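You operate a simulated robot arm through the tools that you are given. There is no shell and no other tool. Be economical: measure what you need, move in short steps, check, and stop when the job is done.

Carry out the task below with a simulated robot arm. There is one attempt and no reset: what you move stays moved.

TASK
Put the stone from the top of the white bench and the brass cup in the silver sieve.
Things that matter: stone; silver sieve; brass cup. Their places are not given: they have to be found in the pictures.

It is judged by the outcome, as a careful person would: the job done as asked, and still so three seconds after it is handed in. It fails if anything else is knocked over, pushed out of place, dropped, spilled or broken.

THE ROBOT
A 6-joint arm with a two-finger parallel gripper, fixed in place. Base frame: the origin is at the foot of the arm, x ahead of it, y to its left, z up; the work surface is at about z = 0. Lengths are in m, angles in degrees, forces in N, time in s.
With the tool pointing down near the work surface it reaches from about 0.14 to 0.58 m from the base axis. Its first joint turns from -66.0 to 66.0 degrees. Payload 2.1 kg.
Tool frame: the origin (TCP) lies between the finger pads and is the grasp point; the fingertips stand 0.03 m ahead of it; z points along the fingers, y is the line along which they close. The gripper opens to 0.094 m. The fingers are 0.028 m wide and 0.01 m thick; the gripper's body (0.05 by 0.096 m) begins 0.055 m behind the TCP.
Orientation is told as [roll, pitch, yaw] about the base's x, y, z axes, in that order, counted from this pose: with the fingers straight down and closing along the base's y, the tool's x points along the base's -x, its y along +y and its z along -z.

THE INTERFACE
- The arm moves only by the tool jog_arm. Its argument "series" is a list of rows, each a list of 6 numbers: the shift along the tool's x, y, z in m, then the turn, a rotation vector about the tool's x, y, z in rad. In form: [[tx, ty, tz, rx, ry, rz], ...]. A call has 1 to 12 rows; each row shifts and turns the commanded pose from where the row before left it, along the tool's axes as they then stand. "hand" is the finger opening in m, from 0 to 0.094, set as the call begins (left out, the last holds). A row lasts 0.2 s, in which the tool goes at most 0.05 m and 8.6 degrees; a call with a longer step from one row to the next is refused whole, and so is a gripper value outside its range. A pose out of reach is approached as far as the arm can. The call stops where the force on the tool passes 40 N (or 10 N more than at its start, if that is more) or the arm is blocked; 0.2 s more then pass. The fingers move at their own pace (about 0.072 m/s each) and stop on an object; they squeeze with about 32 N. The grip force told is the motor's: it shows also when the fingers shut on nothing. Time passes only in rows, and 0.2 s behind the last, so rows that do not move let the fingers close. It gives the time, the measured TCP pose, the force on the tool (base axes), the opening and the grip force at its end, in the units of the frame above (readings bear some noise).
- Cameras (640 x 400 px; columns grow to the right, rows downward): "scene" is fixed at [0.0462, -0.3637, 0.4865]; the picture's right is [0.86, -0.52, 0.00], its down [-0.28, -0.46, -0.84] and it looks along [0.44, 0.72, -0.54] (base axes); focal length 280 px, centre (320, 200). "wrist" rides on the gripper at [-0.037, 0, -0.058] in the tool frame; the picture's right is [0.00, -1.00, 0.00], its down [0.97, 0.00, -0.24] and it looks along [0.24, 0.00, 0.97] (tool axes); focal length 218 px, centre (320, 200).
- camera(camera): a new picture of that camera. No time passes.
- pixel_to_xyz(camera, pixels): for up to 12 pixels [column, row] of the newest picture of that camera ("zoom" is the newest enlarged one), the place [x, y, z] in the base frame of the surface seen there, good to about 0.003 m. No time passes.
- enlarge(camera, box): a new picture of the part [left, top, right, bottom] of that camera's present view, enlarged. No time passes.
- job_done(): hands the job in; it is judged then, once.

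Work in short steps. Measure before you move; look again where a grasp or a placing could have gone wrong, and mend it. You have 60 turns and 30 pictures in all, the two below and enlarged ones among them. Open the gripper and draw the arm clear of the work before you hand the job in, unless the task says otherwise; then end with one line.

The tools are called after ">>>" as name(argument=value, ...) on one line, values as JSON. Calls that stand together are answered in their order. jog_arm: Moves the arm, as the interface text tells. Its arguments: {"type":"object","properties":{"series":{"type":"array","items":{"type":"array","items":{"type":"number"}}},"hand":{"type":"number"}},"required":["series"]} The other tools are called the same way: camera (camera) takes a picture; pixel_to_xyz (camera, pixels) gives the place of the surface under pixels of a picture; enlarge (camera, box) takes an enlarged picture of a part of a camera's view; job_done () hands the job in.

At the start:

```text
time: 0.0
ee_pos: [0.3538, 0.0593, 0.2888]
tool_rot: [-0.1, 0.0, 0.0]
force: [0.7, -0.4, 0.0]
gripper_width: 0.0938
grasp_force: 0.0
```

scene: 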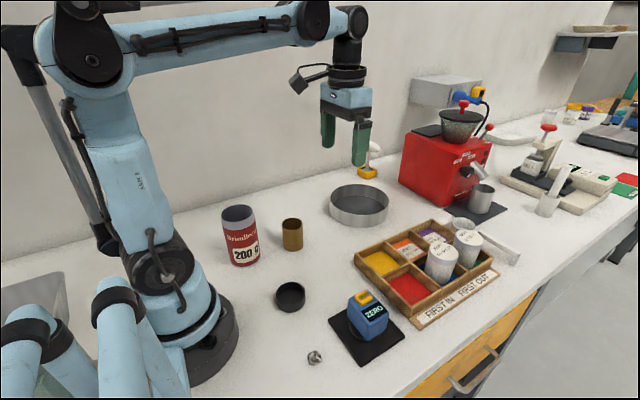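
wrist: 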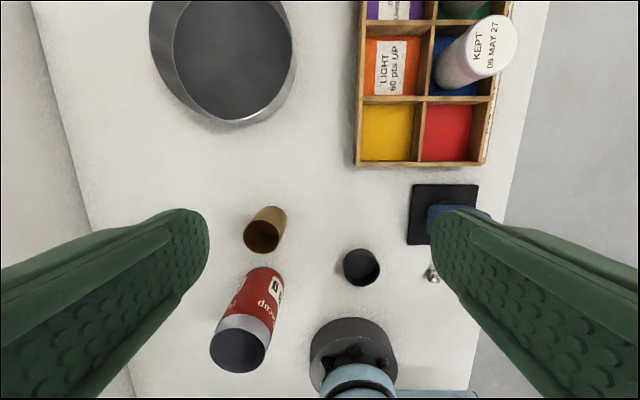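

The stone seems to be at scene (314,357), the brass cup at (292,234) and the sieve at (358,205). I'll enlarge the view of these and measure them.

>>> enlarge(camera="scene", box=[260, 320, 388, 400])

>>> pixel_to_xyz(camera="scene", pixels=[[314, 355], [314, 368], [283, 222], [301, 222], [292, 219], [292, 250], [330, 203], [388, 203], [358, 186], [358, 228], [358, 205], [292, 228]])

>>> pixel_to_xyz(camera="wrist", pixels=[[432, 274], [222, 60], [152, 60], [295, 60], [230, 122], [265, 210], [262, 238], [285, 220], [437, 283], [400, 260], [408, 214], [410, 245]])

```text
5.00 times, centred on (324, 360) of scene
```

zoom: 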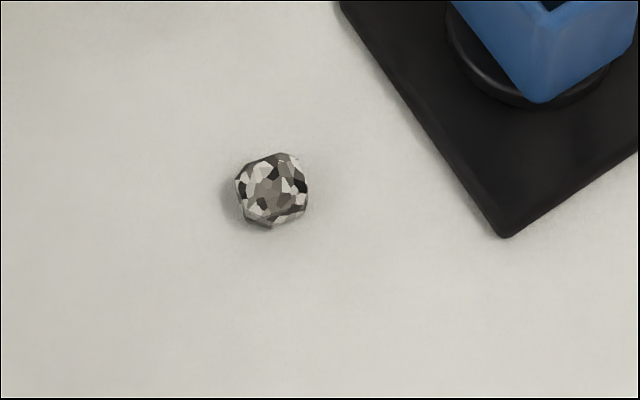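

```text
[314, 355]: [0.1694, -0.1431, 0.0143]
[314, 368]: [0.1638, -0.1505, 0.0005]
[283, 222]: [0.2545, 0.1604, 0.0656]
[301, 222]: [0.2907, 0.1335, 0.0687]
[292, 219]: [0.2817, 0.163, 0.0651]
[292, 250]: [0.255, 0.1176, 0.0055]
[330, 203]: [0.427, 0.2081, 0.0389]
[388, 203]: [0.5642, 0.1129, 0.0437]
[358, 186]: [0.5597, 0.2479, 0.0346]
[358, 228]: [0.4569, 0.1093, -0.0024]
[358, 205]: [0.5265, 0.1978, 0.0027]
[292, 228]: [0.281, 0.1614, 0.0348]
```

```text
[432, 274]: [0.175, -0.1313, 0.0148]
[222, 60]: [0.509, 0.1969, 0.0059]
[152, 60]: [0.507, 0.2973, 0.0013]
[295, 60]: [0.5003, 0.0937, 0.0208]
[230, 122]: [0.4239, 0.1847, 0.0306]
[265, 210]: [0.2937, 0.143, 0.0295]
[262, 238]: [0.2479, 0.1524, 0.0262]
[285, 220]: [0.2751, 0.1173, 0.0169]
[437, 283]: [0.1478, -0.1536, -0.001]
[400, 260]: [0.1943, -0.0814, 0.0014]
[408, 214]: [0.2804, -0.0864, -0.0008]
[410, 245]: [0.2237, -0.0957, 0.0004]
```

The stone is about 25 mm across and sits near (0.168,-0.142). I'll hover above it for a closer look and also measure the scale next to it.

>>> pixel_to_xyz(camera="scene", pixels=[[361, 367], [368, 300], [352, 303], [366, 335], [385, 315], [362, 294], [330, 320], [290, 287]])

>>> jog_arm(series=[[0.031, -0.0335, 0.02, 0, 0, 0], [0.031, -0.0335, 0.02, 0, 0, 0], [0.031, -0.0335, 0.02, 0, 0, 0], [0.031, -0.0335, 0.02, 0, 0, 0], [0.031, -0.0335, 0.02, 0, 0, 0], [0.031, -0.0335, 0.02, 0, 0, 0], [0, 0, 0, 0, 0, 0]], hand=0.06)

>>> camera(camera="wrist")

```text
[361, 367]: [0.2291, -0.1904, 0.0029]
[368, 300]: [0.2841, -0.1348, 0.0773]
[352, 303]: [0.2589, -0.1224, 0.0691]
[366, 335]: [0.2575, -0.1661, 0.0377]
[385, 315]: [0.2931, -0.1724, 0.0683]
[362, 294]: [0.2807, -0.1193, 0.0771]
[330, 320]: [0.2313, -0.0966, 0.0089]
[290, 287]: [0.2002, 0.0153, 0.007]
```

```text
time: 1.6
ee_pos: [0.1667, -0.1422, 0.1693]
tool_rot: [0.0, 0.0, 0.1]
force: [0.6, -0.4, 0.3]
gripper_width: 0.0603
grasp_force: 0.0
```

```text
26 pictures are left
```

wrist: 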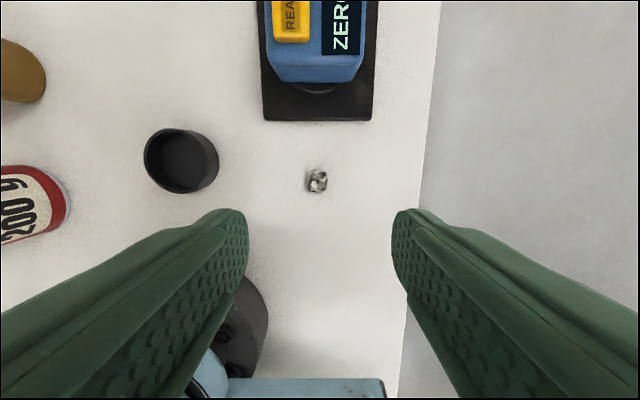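

The stone is in view at wrist (318,182). I'll measure its centre and edges.

>>> pixel_to_xyz(camera="wrist", pixels=[[318, 181], [318, 173], [318, 190], [310, 181], [325, 181], [300, 181], [318, 60], [318, 82], [265, 300]])

>>> enlarge(camera="wrist", box=[280, 155, 360, 205])

```text
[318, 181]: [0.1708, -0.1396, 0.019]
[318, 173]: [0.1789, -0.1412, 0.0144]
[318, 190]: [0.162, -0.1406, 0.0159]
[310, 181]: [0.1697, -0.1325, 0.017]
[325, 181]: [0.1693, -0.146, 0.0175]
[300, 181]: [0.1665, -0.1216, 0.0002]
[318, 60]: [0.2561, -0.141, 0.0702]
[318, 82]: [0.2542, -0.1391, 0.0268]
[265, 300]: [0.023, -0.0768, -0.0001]
```

```text
8.00 times, centred on (320, 180) of wrist
```

zoom: 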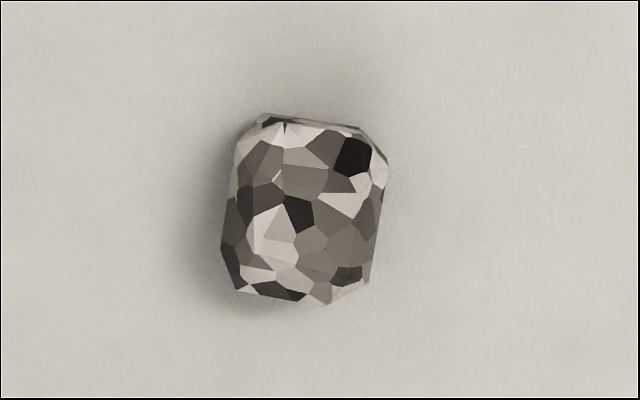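

The stone's centre is near (0.170,-0.140), it is about 19 mm tall, and it is turned roughly -9°. I'll align with it and descend to TCP z≈0.034, then close.

>>> jog_arm(series=[[-0.003, 0.002, 0.03, 0, 0, 0], [0, 0, 0.035, 0, 0, 0.14], [0, 0, 0.035, 0, 0, 0], [0, 0, 0.025, 0, 0, 0], [0, 0, 0.0105, 0, 0, 0], [0, 0, 0, 0, 0, 0]])

>>> jog_arm(series=[[0, 0, 0, 0, 0, 0], [0, 0, 0, 0, 0, 0], [0, 0, 0, 0, 0, 0]], hand=0)

```text
time: 3.0
ee_pos: [0.1704, -0.1385, 0.034]
tool_rot: [-0.1, 0.1, -8.0]
force: [0.5, 0.0, -0.8]
gripper_width: 0.06
grasp_force: 0.0
```

```text
time: 3.8
ee_pos: [0.1709, -0.1393, 0.0336]
tool_rot: [-0.1, 0.0, -8.0]
force: [0.3, 0.0, -0.3]
gripper_width: 0.0178
grasp_force: 9.4
```

The fingers stopped at 0.018 m, so the stone is held. I'll lift and check.

>>> jog_arm(series=[[0, 0, 0, 0, 0, 0], [0, 0, -0.02, 0, 0, 0], [0, 0, -0.045, 0, 0, -0.14], [0, 0, -0.045, 0, 0, 0], [0, 0, -0.045, 0, 0, 0], [0, 0, -0.03, 0, 0, 0]])

>>> camera(camera="wrist")

```text
time: 5.2
ee_pos: [0.1708, -0.1394, 0.2183]
tool_rot: [-0.1, 0.0, 0.0]
force: [-0.7, -0.4, -0.2]
gripper_width: 0.0177
grasp_force: 9.7
```

```text
24 pictures are left
```

wrist: 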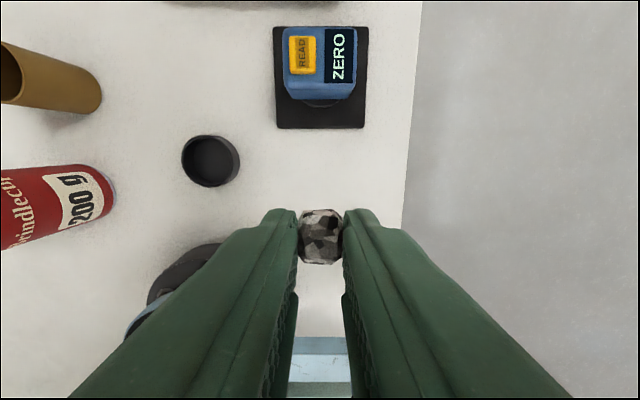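

The stone is held. Before moving, I'll check what surrounds the sieve: the yellow item at scene (367,172) and the grinder.

>>> pixel_to_xyz(camera="scene", pixels=[[367, 172], [376, 148], [402, 190], [405, 135], [440, 210], [440, 140], [447, 208], [374, 160]])

>>> enlarge(camera="scene", box=[256, 120, 416, 220])

```text
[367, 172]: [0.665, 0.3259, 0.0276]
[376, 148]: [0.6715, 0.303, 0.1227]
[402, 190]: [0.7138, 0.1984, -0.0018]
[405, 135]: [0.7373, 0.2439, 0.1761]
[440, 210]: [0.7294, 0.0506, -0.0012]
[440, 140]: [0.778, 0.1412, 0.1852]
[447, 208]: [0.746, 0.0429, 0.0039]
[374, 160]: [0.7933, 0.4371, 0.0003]
```

```text
4.00 times, centred on (336, 170) of scene
```

zoom: 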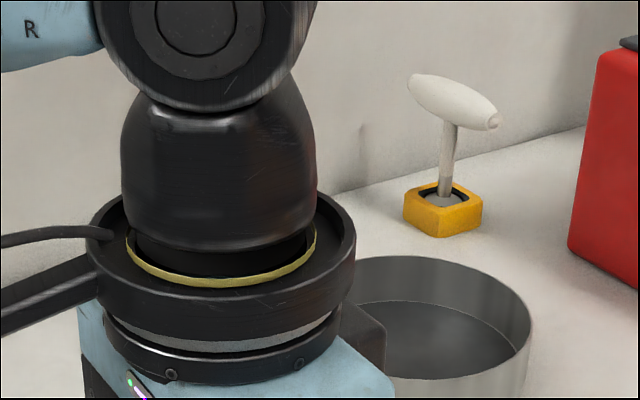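

The surroundings are clear of the path. I'll move to hover near the sieve.

>>> jog_arm(series=[[-0.031, 0.029, 0, 0, 0, 0], [-0.031, 0.029, 0, 0, 0, 0], [-0.031, 0.029, 0, 0, 0, 0], [-0.031, 0.029, 0, 0, 0, 0], [-0.031, 0.029, 0, 0, 0, 0], [-0.031, 0.029, 0, 0, 0, 0], [-0.031, 0.029, 0, 0, 0, 0], [-0.031, 0.029, 0, 0, 0, 0], [-0.031, 0.029, 0, 0, 0, 0], [-0.031, 0.029, 0, 0, 0, 0], [0, 0, 0, 0, 0, 0]])

>>> camera(camera="wrist")

```text
time: 7.6
ee_pos: [0.4818, 0.1513, 0.219]
tool_rot: [0.1, 0.0, 0.0]
force: [0.4, -0.3, 0.0]
gripper_width: 0.0175
grasp_force: 9.5
```

```text
22 pictures are left
```

wrist: 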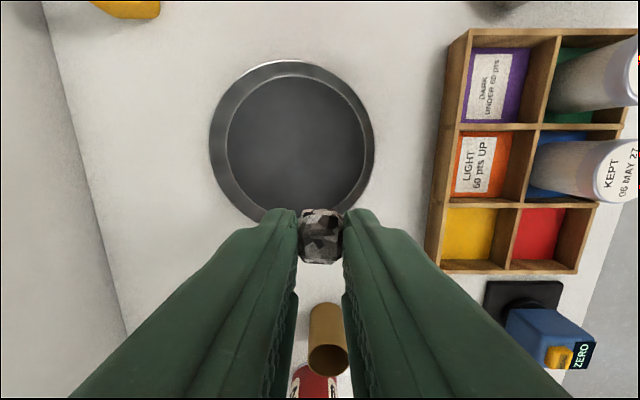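

>>> pixel_to_xyz(camera="wrist", pixels=[[211, 140], [374, 140], [290, 62], [296, 140], [229, 140], [363, 140], [297, 82], [260, 217], [290, 66], [260, 205], [426, 250], [328, 310]])

```text
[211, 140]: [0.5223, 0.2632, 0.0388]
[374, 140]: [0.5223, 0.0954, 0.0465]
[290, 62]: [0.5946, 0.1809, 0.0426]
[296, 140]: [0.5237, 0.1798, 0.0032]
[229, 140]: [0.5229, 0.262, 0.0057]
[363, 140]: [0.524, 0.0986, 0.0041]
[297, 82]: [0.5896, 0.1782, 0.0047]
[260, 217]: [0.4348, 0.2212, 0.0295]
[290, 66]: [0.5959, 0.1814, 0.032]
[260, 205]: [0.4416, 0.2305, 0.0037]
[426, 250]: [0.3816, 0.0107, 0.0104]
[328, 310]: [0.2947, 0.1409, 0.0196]
```

Sieve centre is about (0.510,0.180), with the rim at z 0.043 and the floor at 0.004. The stone goes down at (0.53,0.15), which leaves space for the cup.

>>> jog_arm(series=[[-0.024, 0, 0.02, 0, 0, 0], [-0.024, -0.001, 0.02, 0, 0, 0], [0, 0, 0.045, 0, 0, 0], [0, 0, 0.045, 0, 0, 0], [0, 0, 0.03, 0, 0, 0], [0, 0, 0.018, 0, 0, 0], [0, 0, 0, 0, 0, 0]])

```text
time: 9.2
ee_pos: [0.5293, 0.1498, 0.0406]
tool_rot: [0.0, 0.0, 0.0]
force: [-0.8, 0.1, 6.9]
gripper_width: 0.0178
grasp_force: 10.2
```

A force of 6.9 N shows light contact with the floor. I'll release and lift.

>>> jog_arm(series=[[0, 0, 0, 0, 0, 0], [0, 0, 0, 0, 0, 0], [0, 0, -0.02, 0, 0, 0], [0, 0, -0.04, 0, 0, 0], [0, 0, -0.045, 0, 0, 0], [0, 0, -0.045, 0, 0, 0], [0.03, 0, -0.03, 0, 0, 0], [0, 0, 0, 0, 0, 0]], hand=0.04)

>>> camera(camera="wrist")

```text
time: 11.0
ee_pos: [0.5, 0.1521, 0.221]
tool_rot: [-0.1, -0.1, 0.0]
force: [1.2, -0.5, -0.1]
gripper_width: 0.04
grasp_force: 0.0
```

```text
21 pictures are left
```

wrist: 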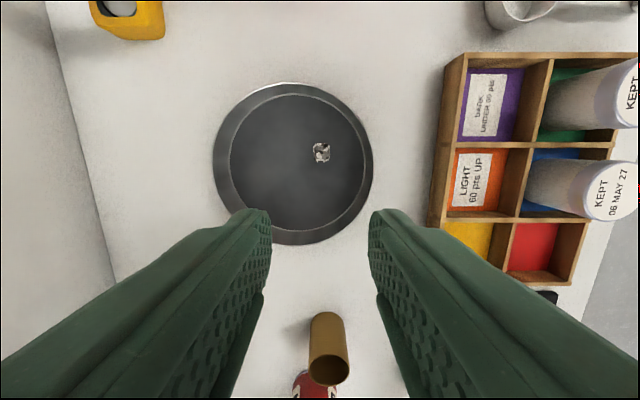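

The stone is in the sieve. Next I'll hover over the brass cup and look.

>>> jog_arm(series=[[0.042, 0, 0, 0, 0, 0], [0.042, -0.002, 0, 0, 0, 0], [0.042, -0.002, 0, 0, 0, 0], [0.042, -0.002, 0, 0, 0, 0], [0.042, 0, 0, 0, 0, 0], [0, 0, 0, 0, 0, 0]], hand=0.075)

>>> camera(camera="wrist")

>>> enlarge(camera="scene", box=[200, 180, 328, 260])

```text
time: 12.4
ee_pos: [0.2887, 0.1444, 0.2202]
tool_rot: [0.1, -0.1, -0.1]
force: [0.9, -0.6, 0.6]
gripper_width: 0.0749
grasp_force: 0.0
```

```text
20 pictures are left
```

wrist: 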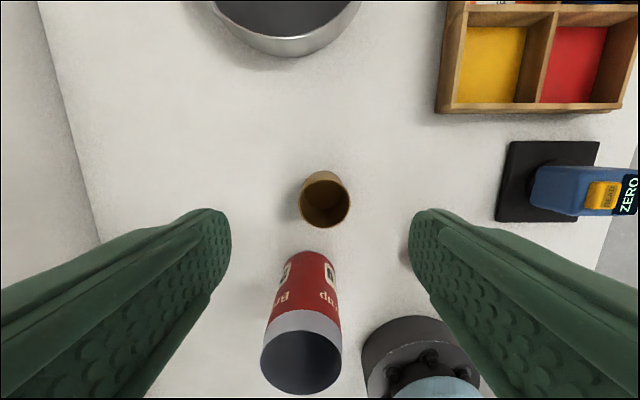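

```text
5.00 times, centred on (264, 220) of scene
```

zoom: 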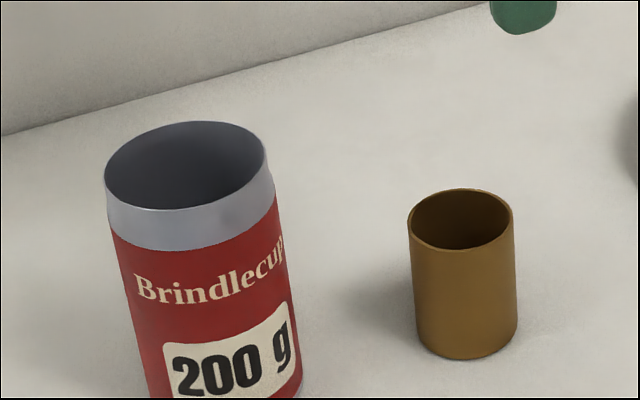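

>>> pixel_to_xyz(camera="wrist", pixels=[[301, 202], [349, 202], [325, 179], [325, 227], [325, 205], [325, 173], [302, 311], [302, 393], [262, 350], [341, 350], [312, 255], [325, 229]])

```text
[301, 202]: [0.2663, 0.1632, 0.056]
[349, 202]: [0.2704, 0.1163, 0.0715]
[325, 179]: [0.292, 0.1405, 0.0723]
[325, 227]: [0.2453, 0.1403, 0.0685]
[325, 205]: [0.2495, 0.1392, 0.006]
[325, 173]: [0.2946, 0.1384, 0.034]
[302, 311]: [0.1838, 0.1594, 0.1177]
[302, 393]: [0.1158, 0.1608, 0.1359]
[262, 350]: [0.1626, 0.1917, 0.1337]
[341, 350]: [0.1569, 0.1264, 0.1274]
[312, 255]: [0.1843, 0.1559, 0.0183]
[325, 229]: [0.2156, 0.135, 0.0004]
```

The cup is empty, with its centre at (0.2685,0.140), height 0.070 and diameter 0.047. I'll descend to TCP z≈0.064 and grip.

>>> jog_arm(series=[[0.02, -0.0044, 0.02, 0, 0, 0], [0, 0, 0.04, 0, 0, 0], [0, 0, 0.04, 0, 0, 0], [0, 0, 0.035, 0, 0, 0], [0, 0, 0.021, 0, 0, 0], [0, 0, 0, 0, 0, 0]])

>>> jog_arm(series=[[0, 0, 0, 0, 0, 0], [0, 0, 0, 0, 0, 0], [0, 0, 0, 0, 0, 0]], hand=0.03)

```text
time: 13.8
ee_pos: [0.268, 0.1395, 0.0658]
tool_rot: [0.0, 0.0, 0.0]
force: [0.0, 0.1, 0.2]
gripper_width: 0.0748
grasp_force: 0.1
```

```text
time: 14.6
ee_pos: [0.2672, 0.1392, 0.065]
tool_rot: [0.0, 0.1, 0.0]
force: [-1.0, -0.2, -0.3]
gripper_width: 0.0511
grasp_force: 32.0
```

The cup is gripped at 0.051 m. I'll lift it and carry it over to (0.488,0.205).

>>> jog_arm(series=[[0, 0, -0.02, 0, 0, 0], [0, 0, -0.04, 0, 0, 0], [0, 0, -0.04, 0, 0, 0], [-0.036, 0.011, -0.02, 0, 0, 0], [-0.037, 0.011, 0, 0, 0, 0], [-0.037, 0.011, 0, 0, 0, 0], [-0.037, 0.011, 0, 0, 0, 0], [-0.037, 0.011, 0, 0, 0, 0], [-0.037, 0.011, 0, 0, 0, 0], [0, 0, 0, 0, 0, 0]])

>>> camera(camera="wrist")

>>> camera(camera="scene")

```text
time: 16.8
ee_pos: [0.4901, 0.2053, 0.1855]
tool_rot: [0.0, -0.1, 0.0]
force: [-0.4, -0.2, -1.9]
gripper_width: 0.051
grasp_force: 32.2
```

```text
18 pictures are left
```

wrist: 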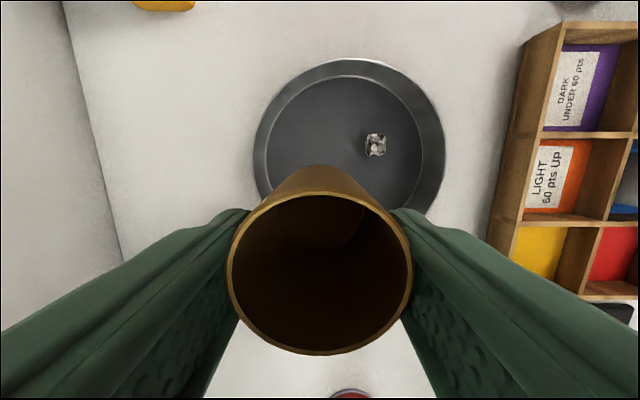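

```text
17 pictures are left
```

scene: 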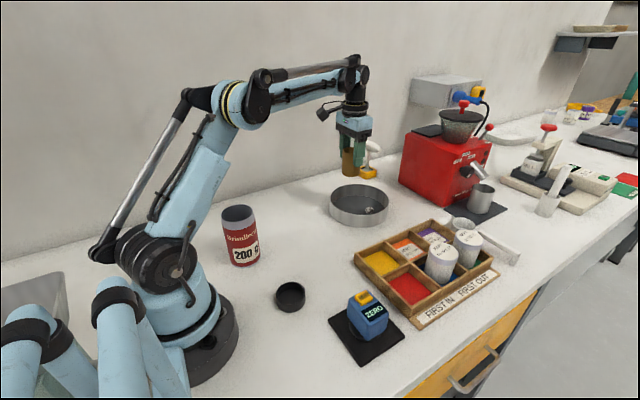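

The cup is held upright. I'll confirm the sieve's rim position before lowering.

>>> pixel_to_xyz(camera="wrist", pixels=[[255, 145], [444, 145], [350, 61], [375, 145], [320, 100], [262, 205]])

```text
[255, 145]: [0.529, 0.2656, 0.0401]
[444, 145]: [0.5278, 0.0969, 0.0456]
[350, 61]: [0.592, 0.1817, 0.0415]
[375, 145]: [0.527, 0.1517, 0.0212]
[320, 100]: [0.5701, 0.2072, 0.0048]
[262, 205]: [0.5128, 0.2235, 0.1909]
```

The sieve hasn't moved. I'll lower the cup to TCP z≈0.070.

>>> jog_arm(series=[[0, 0, 0.04, 0, 0, 0], [0, 0, 0.04, 0, 0, 0], [0, 0, 0.025, 0, 0, 0], [0, 0, 0.01, 0, 0, 0], [0, 0, 0, 0, 0, 0]])

```text
time: 18.0
ee_pos: [0.4897, 0.2047, 0.069]
tool_rot: [0.0, 0.1, 0.0]
force: [-0.9, -0.1, -1.3]
gripper_width: 0.0507
grasp_force: 32.0
```

The reading of -1.3 N means there's no contact yet, so I'll inch down.

>>> jog_arm(series=[[0, 0, 0.002, 0, 0, 0], [0, 0, 0, 0, 0, 0]])

```text
time: 18.6
ee_pos: [0.4897, 0.2059, 0.0689]
tool_rot: [-0.1, 0.1, 0.0]
force: [-0.6, -0.6, 19.9]
gripper_width: 0.0512
grasp_force: 32.3
```

It is touching now, so I'll back off 1 mm, release and rise.

>>> jog_arm(series=[[0, 0, -0.0015, 0, 0, 0], [0, 0, 0, 0, 0, 0]])

>>> jog_arm(series=[[0, 0, 0, 0, 0, 0], [0, 0, 0, 0, 0, 0], [0, 0, -0.01, 0, 0, 0], [0, 0, -0.03, 0, 0, 0], [0, 0, -0.04, 0, 0, 0], [0, 0, -0.04, 0, 0, 0], [0.04, -0.02, -0.02, 0, 0, 0], [0.04, -0.02, 0, 0, 0, 0], [0, 0, 0, 0, 0, 0]], hand=0.072)

>>> camera(camera="wrist")

>>> camera(camera="scene")

```text
time: 19.2
ee_pos: [0.4899, 0.2057, 0.0682]
tool_rot: [0.1, 0.0, 0.0]
force: [-0.6, -0.3, -1.1]
gripper_width: 0.0508
grasp_force: 32.5
```

```text
time: 21.2
ee_pos: [0.4094, 0.1638, 0.2098]
tool_rot: [0.0, 0.1, 0.0]
force: [-0.2, 0.7, 0.2]
gripper_width: 0.0718
grasp_force: 0.1
```

```text
16 pictures are left
```

wrist: 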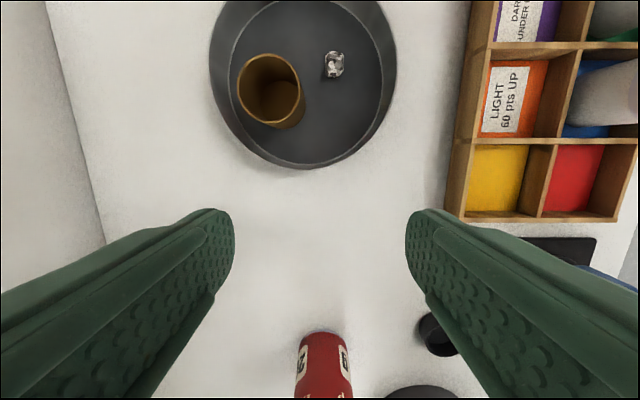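

```text
15 pictures are left
```

scene: 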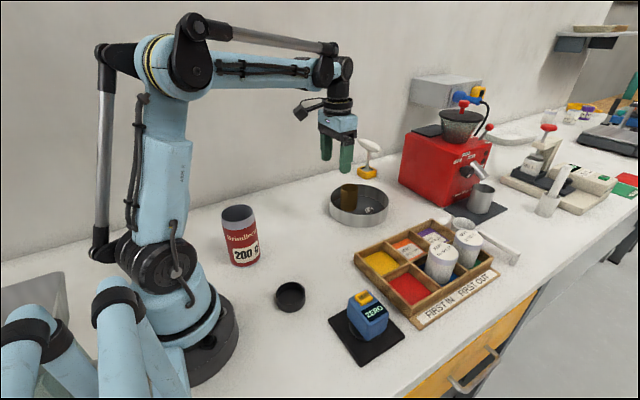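

Both pictures show the stone and the upright cup inside the sieve. The gripper is open and clear of them, so I'm handing in.

>>> job_done()

```text
The job is handed in.
```

The stone and the brass cup are both in the silver sieve, with the cup upright; nothing else was moved, and the arm is open and clear of the work.
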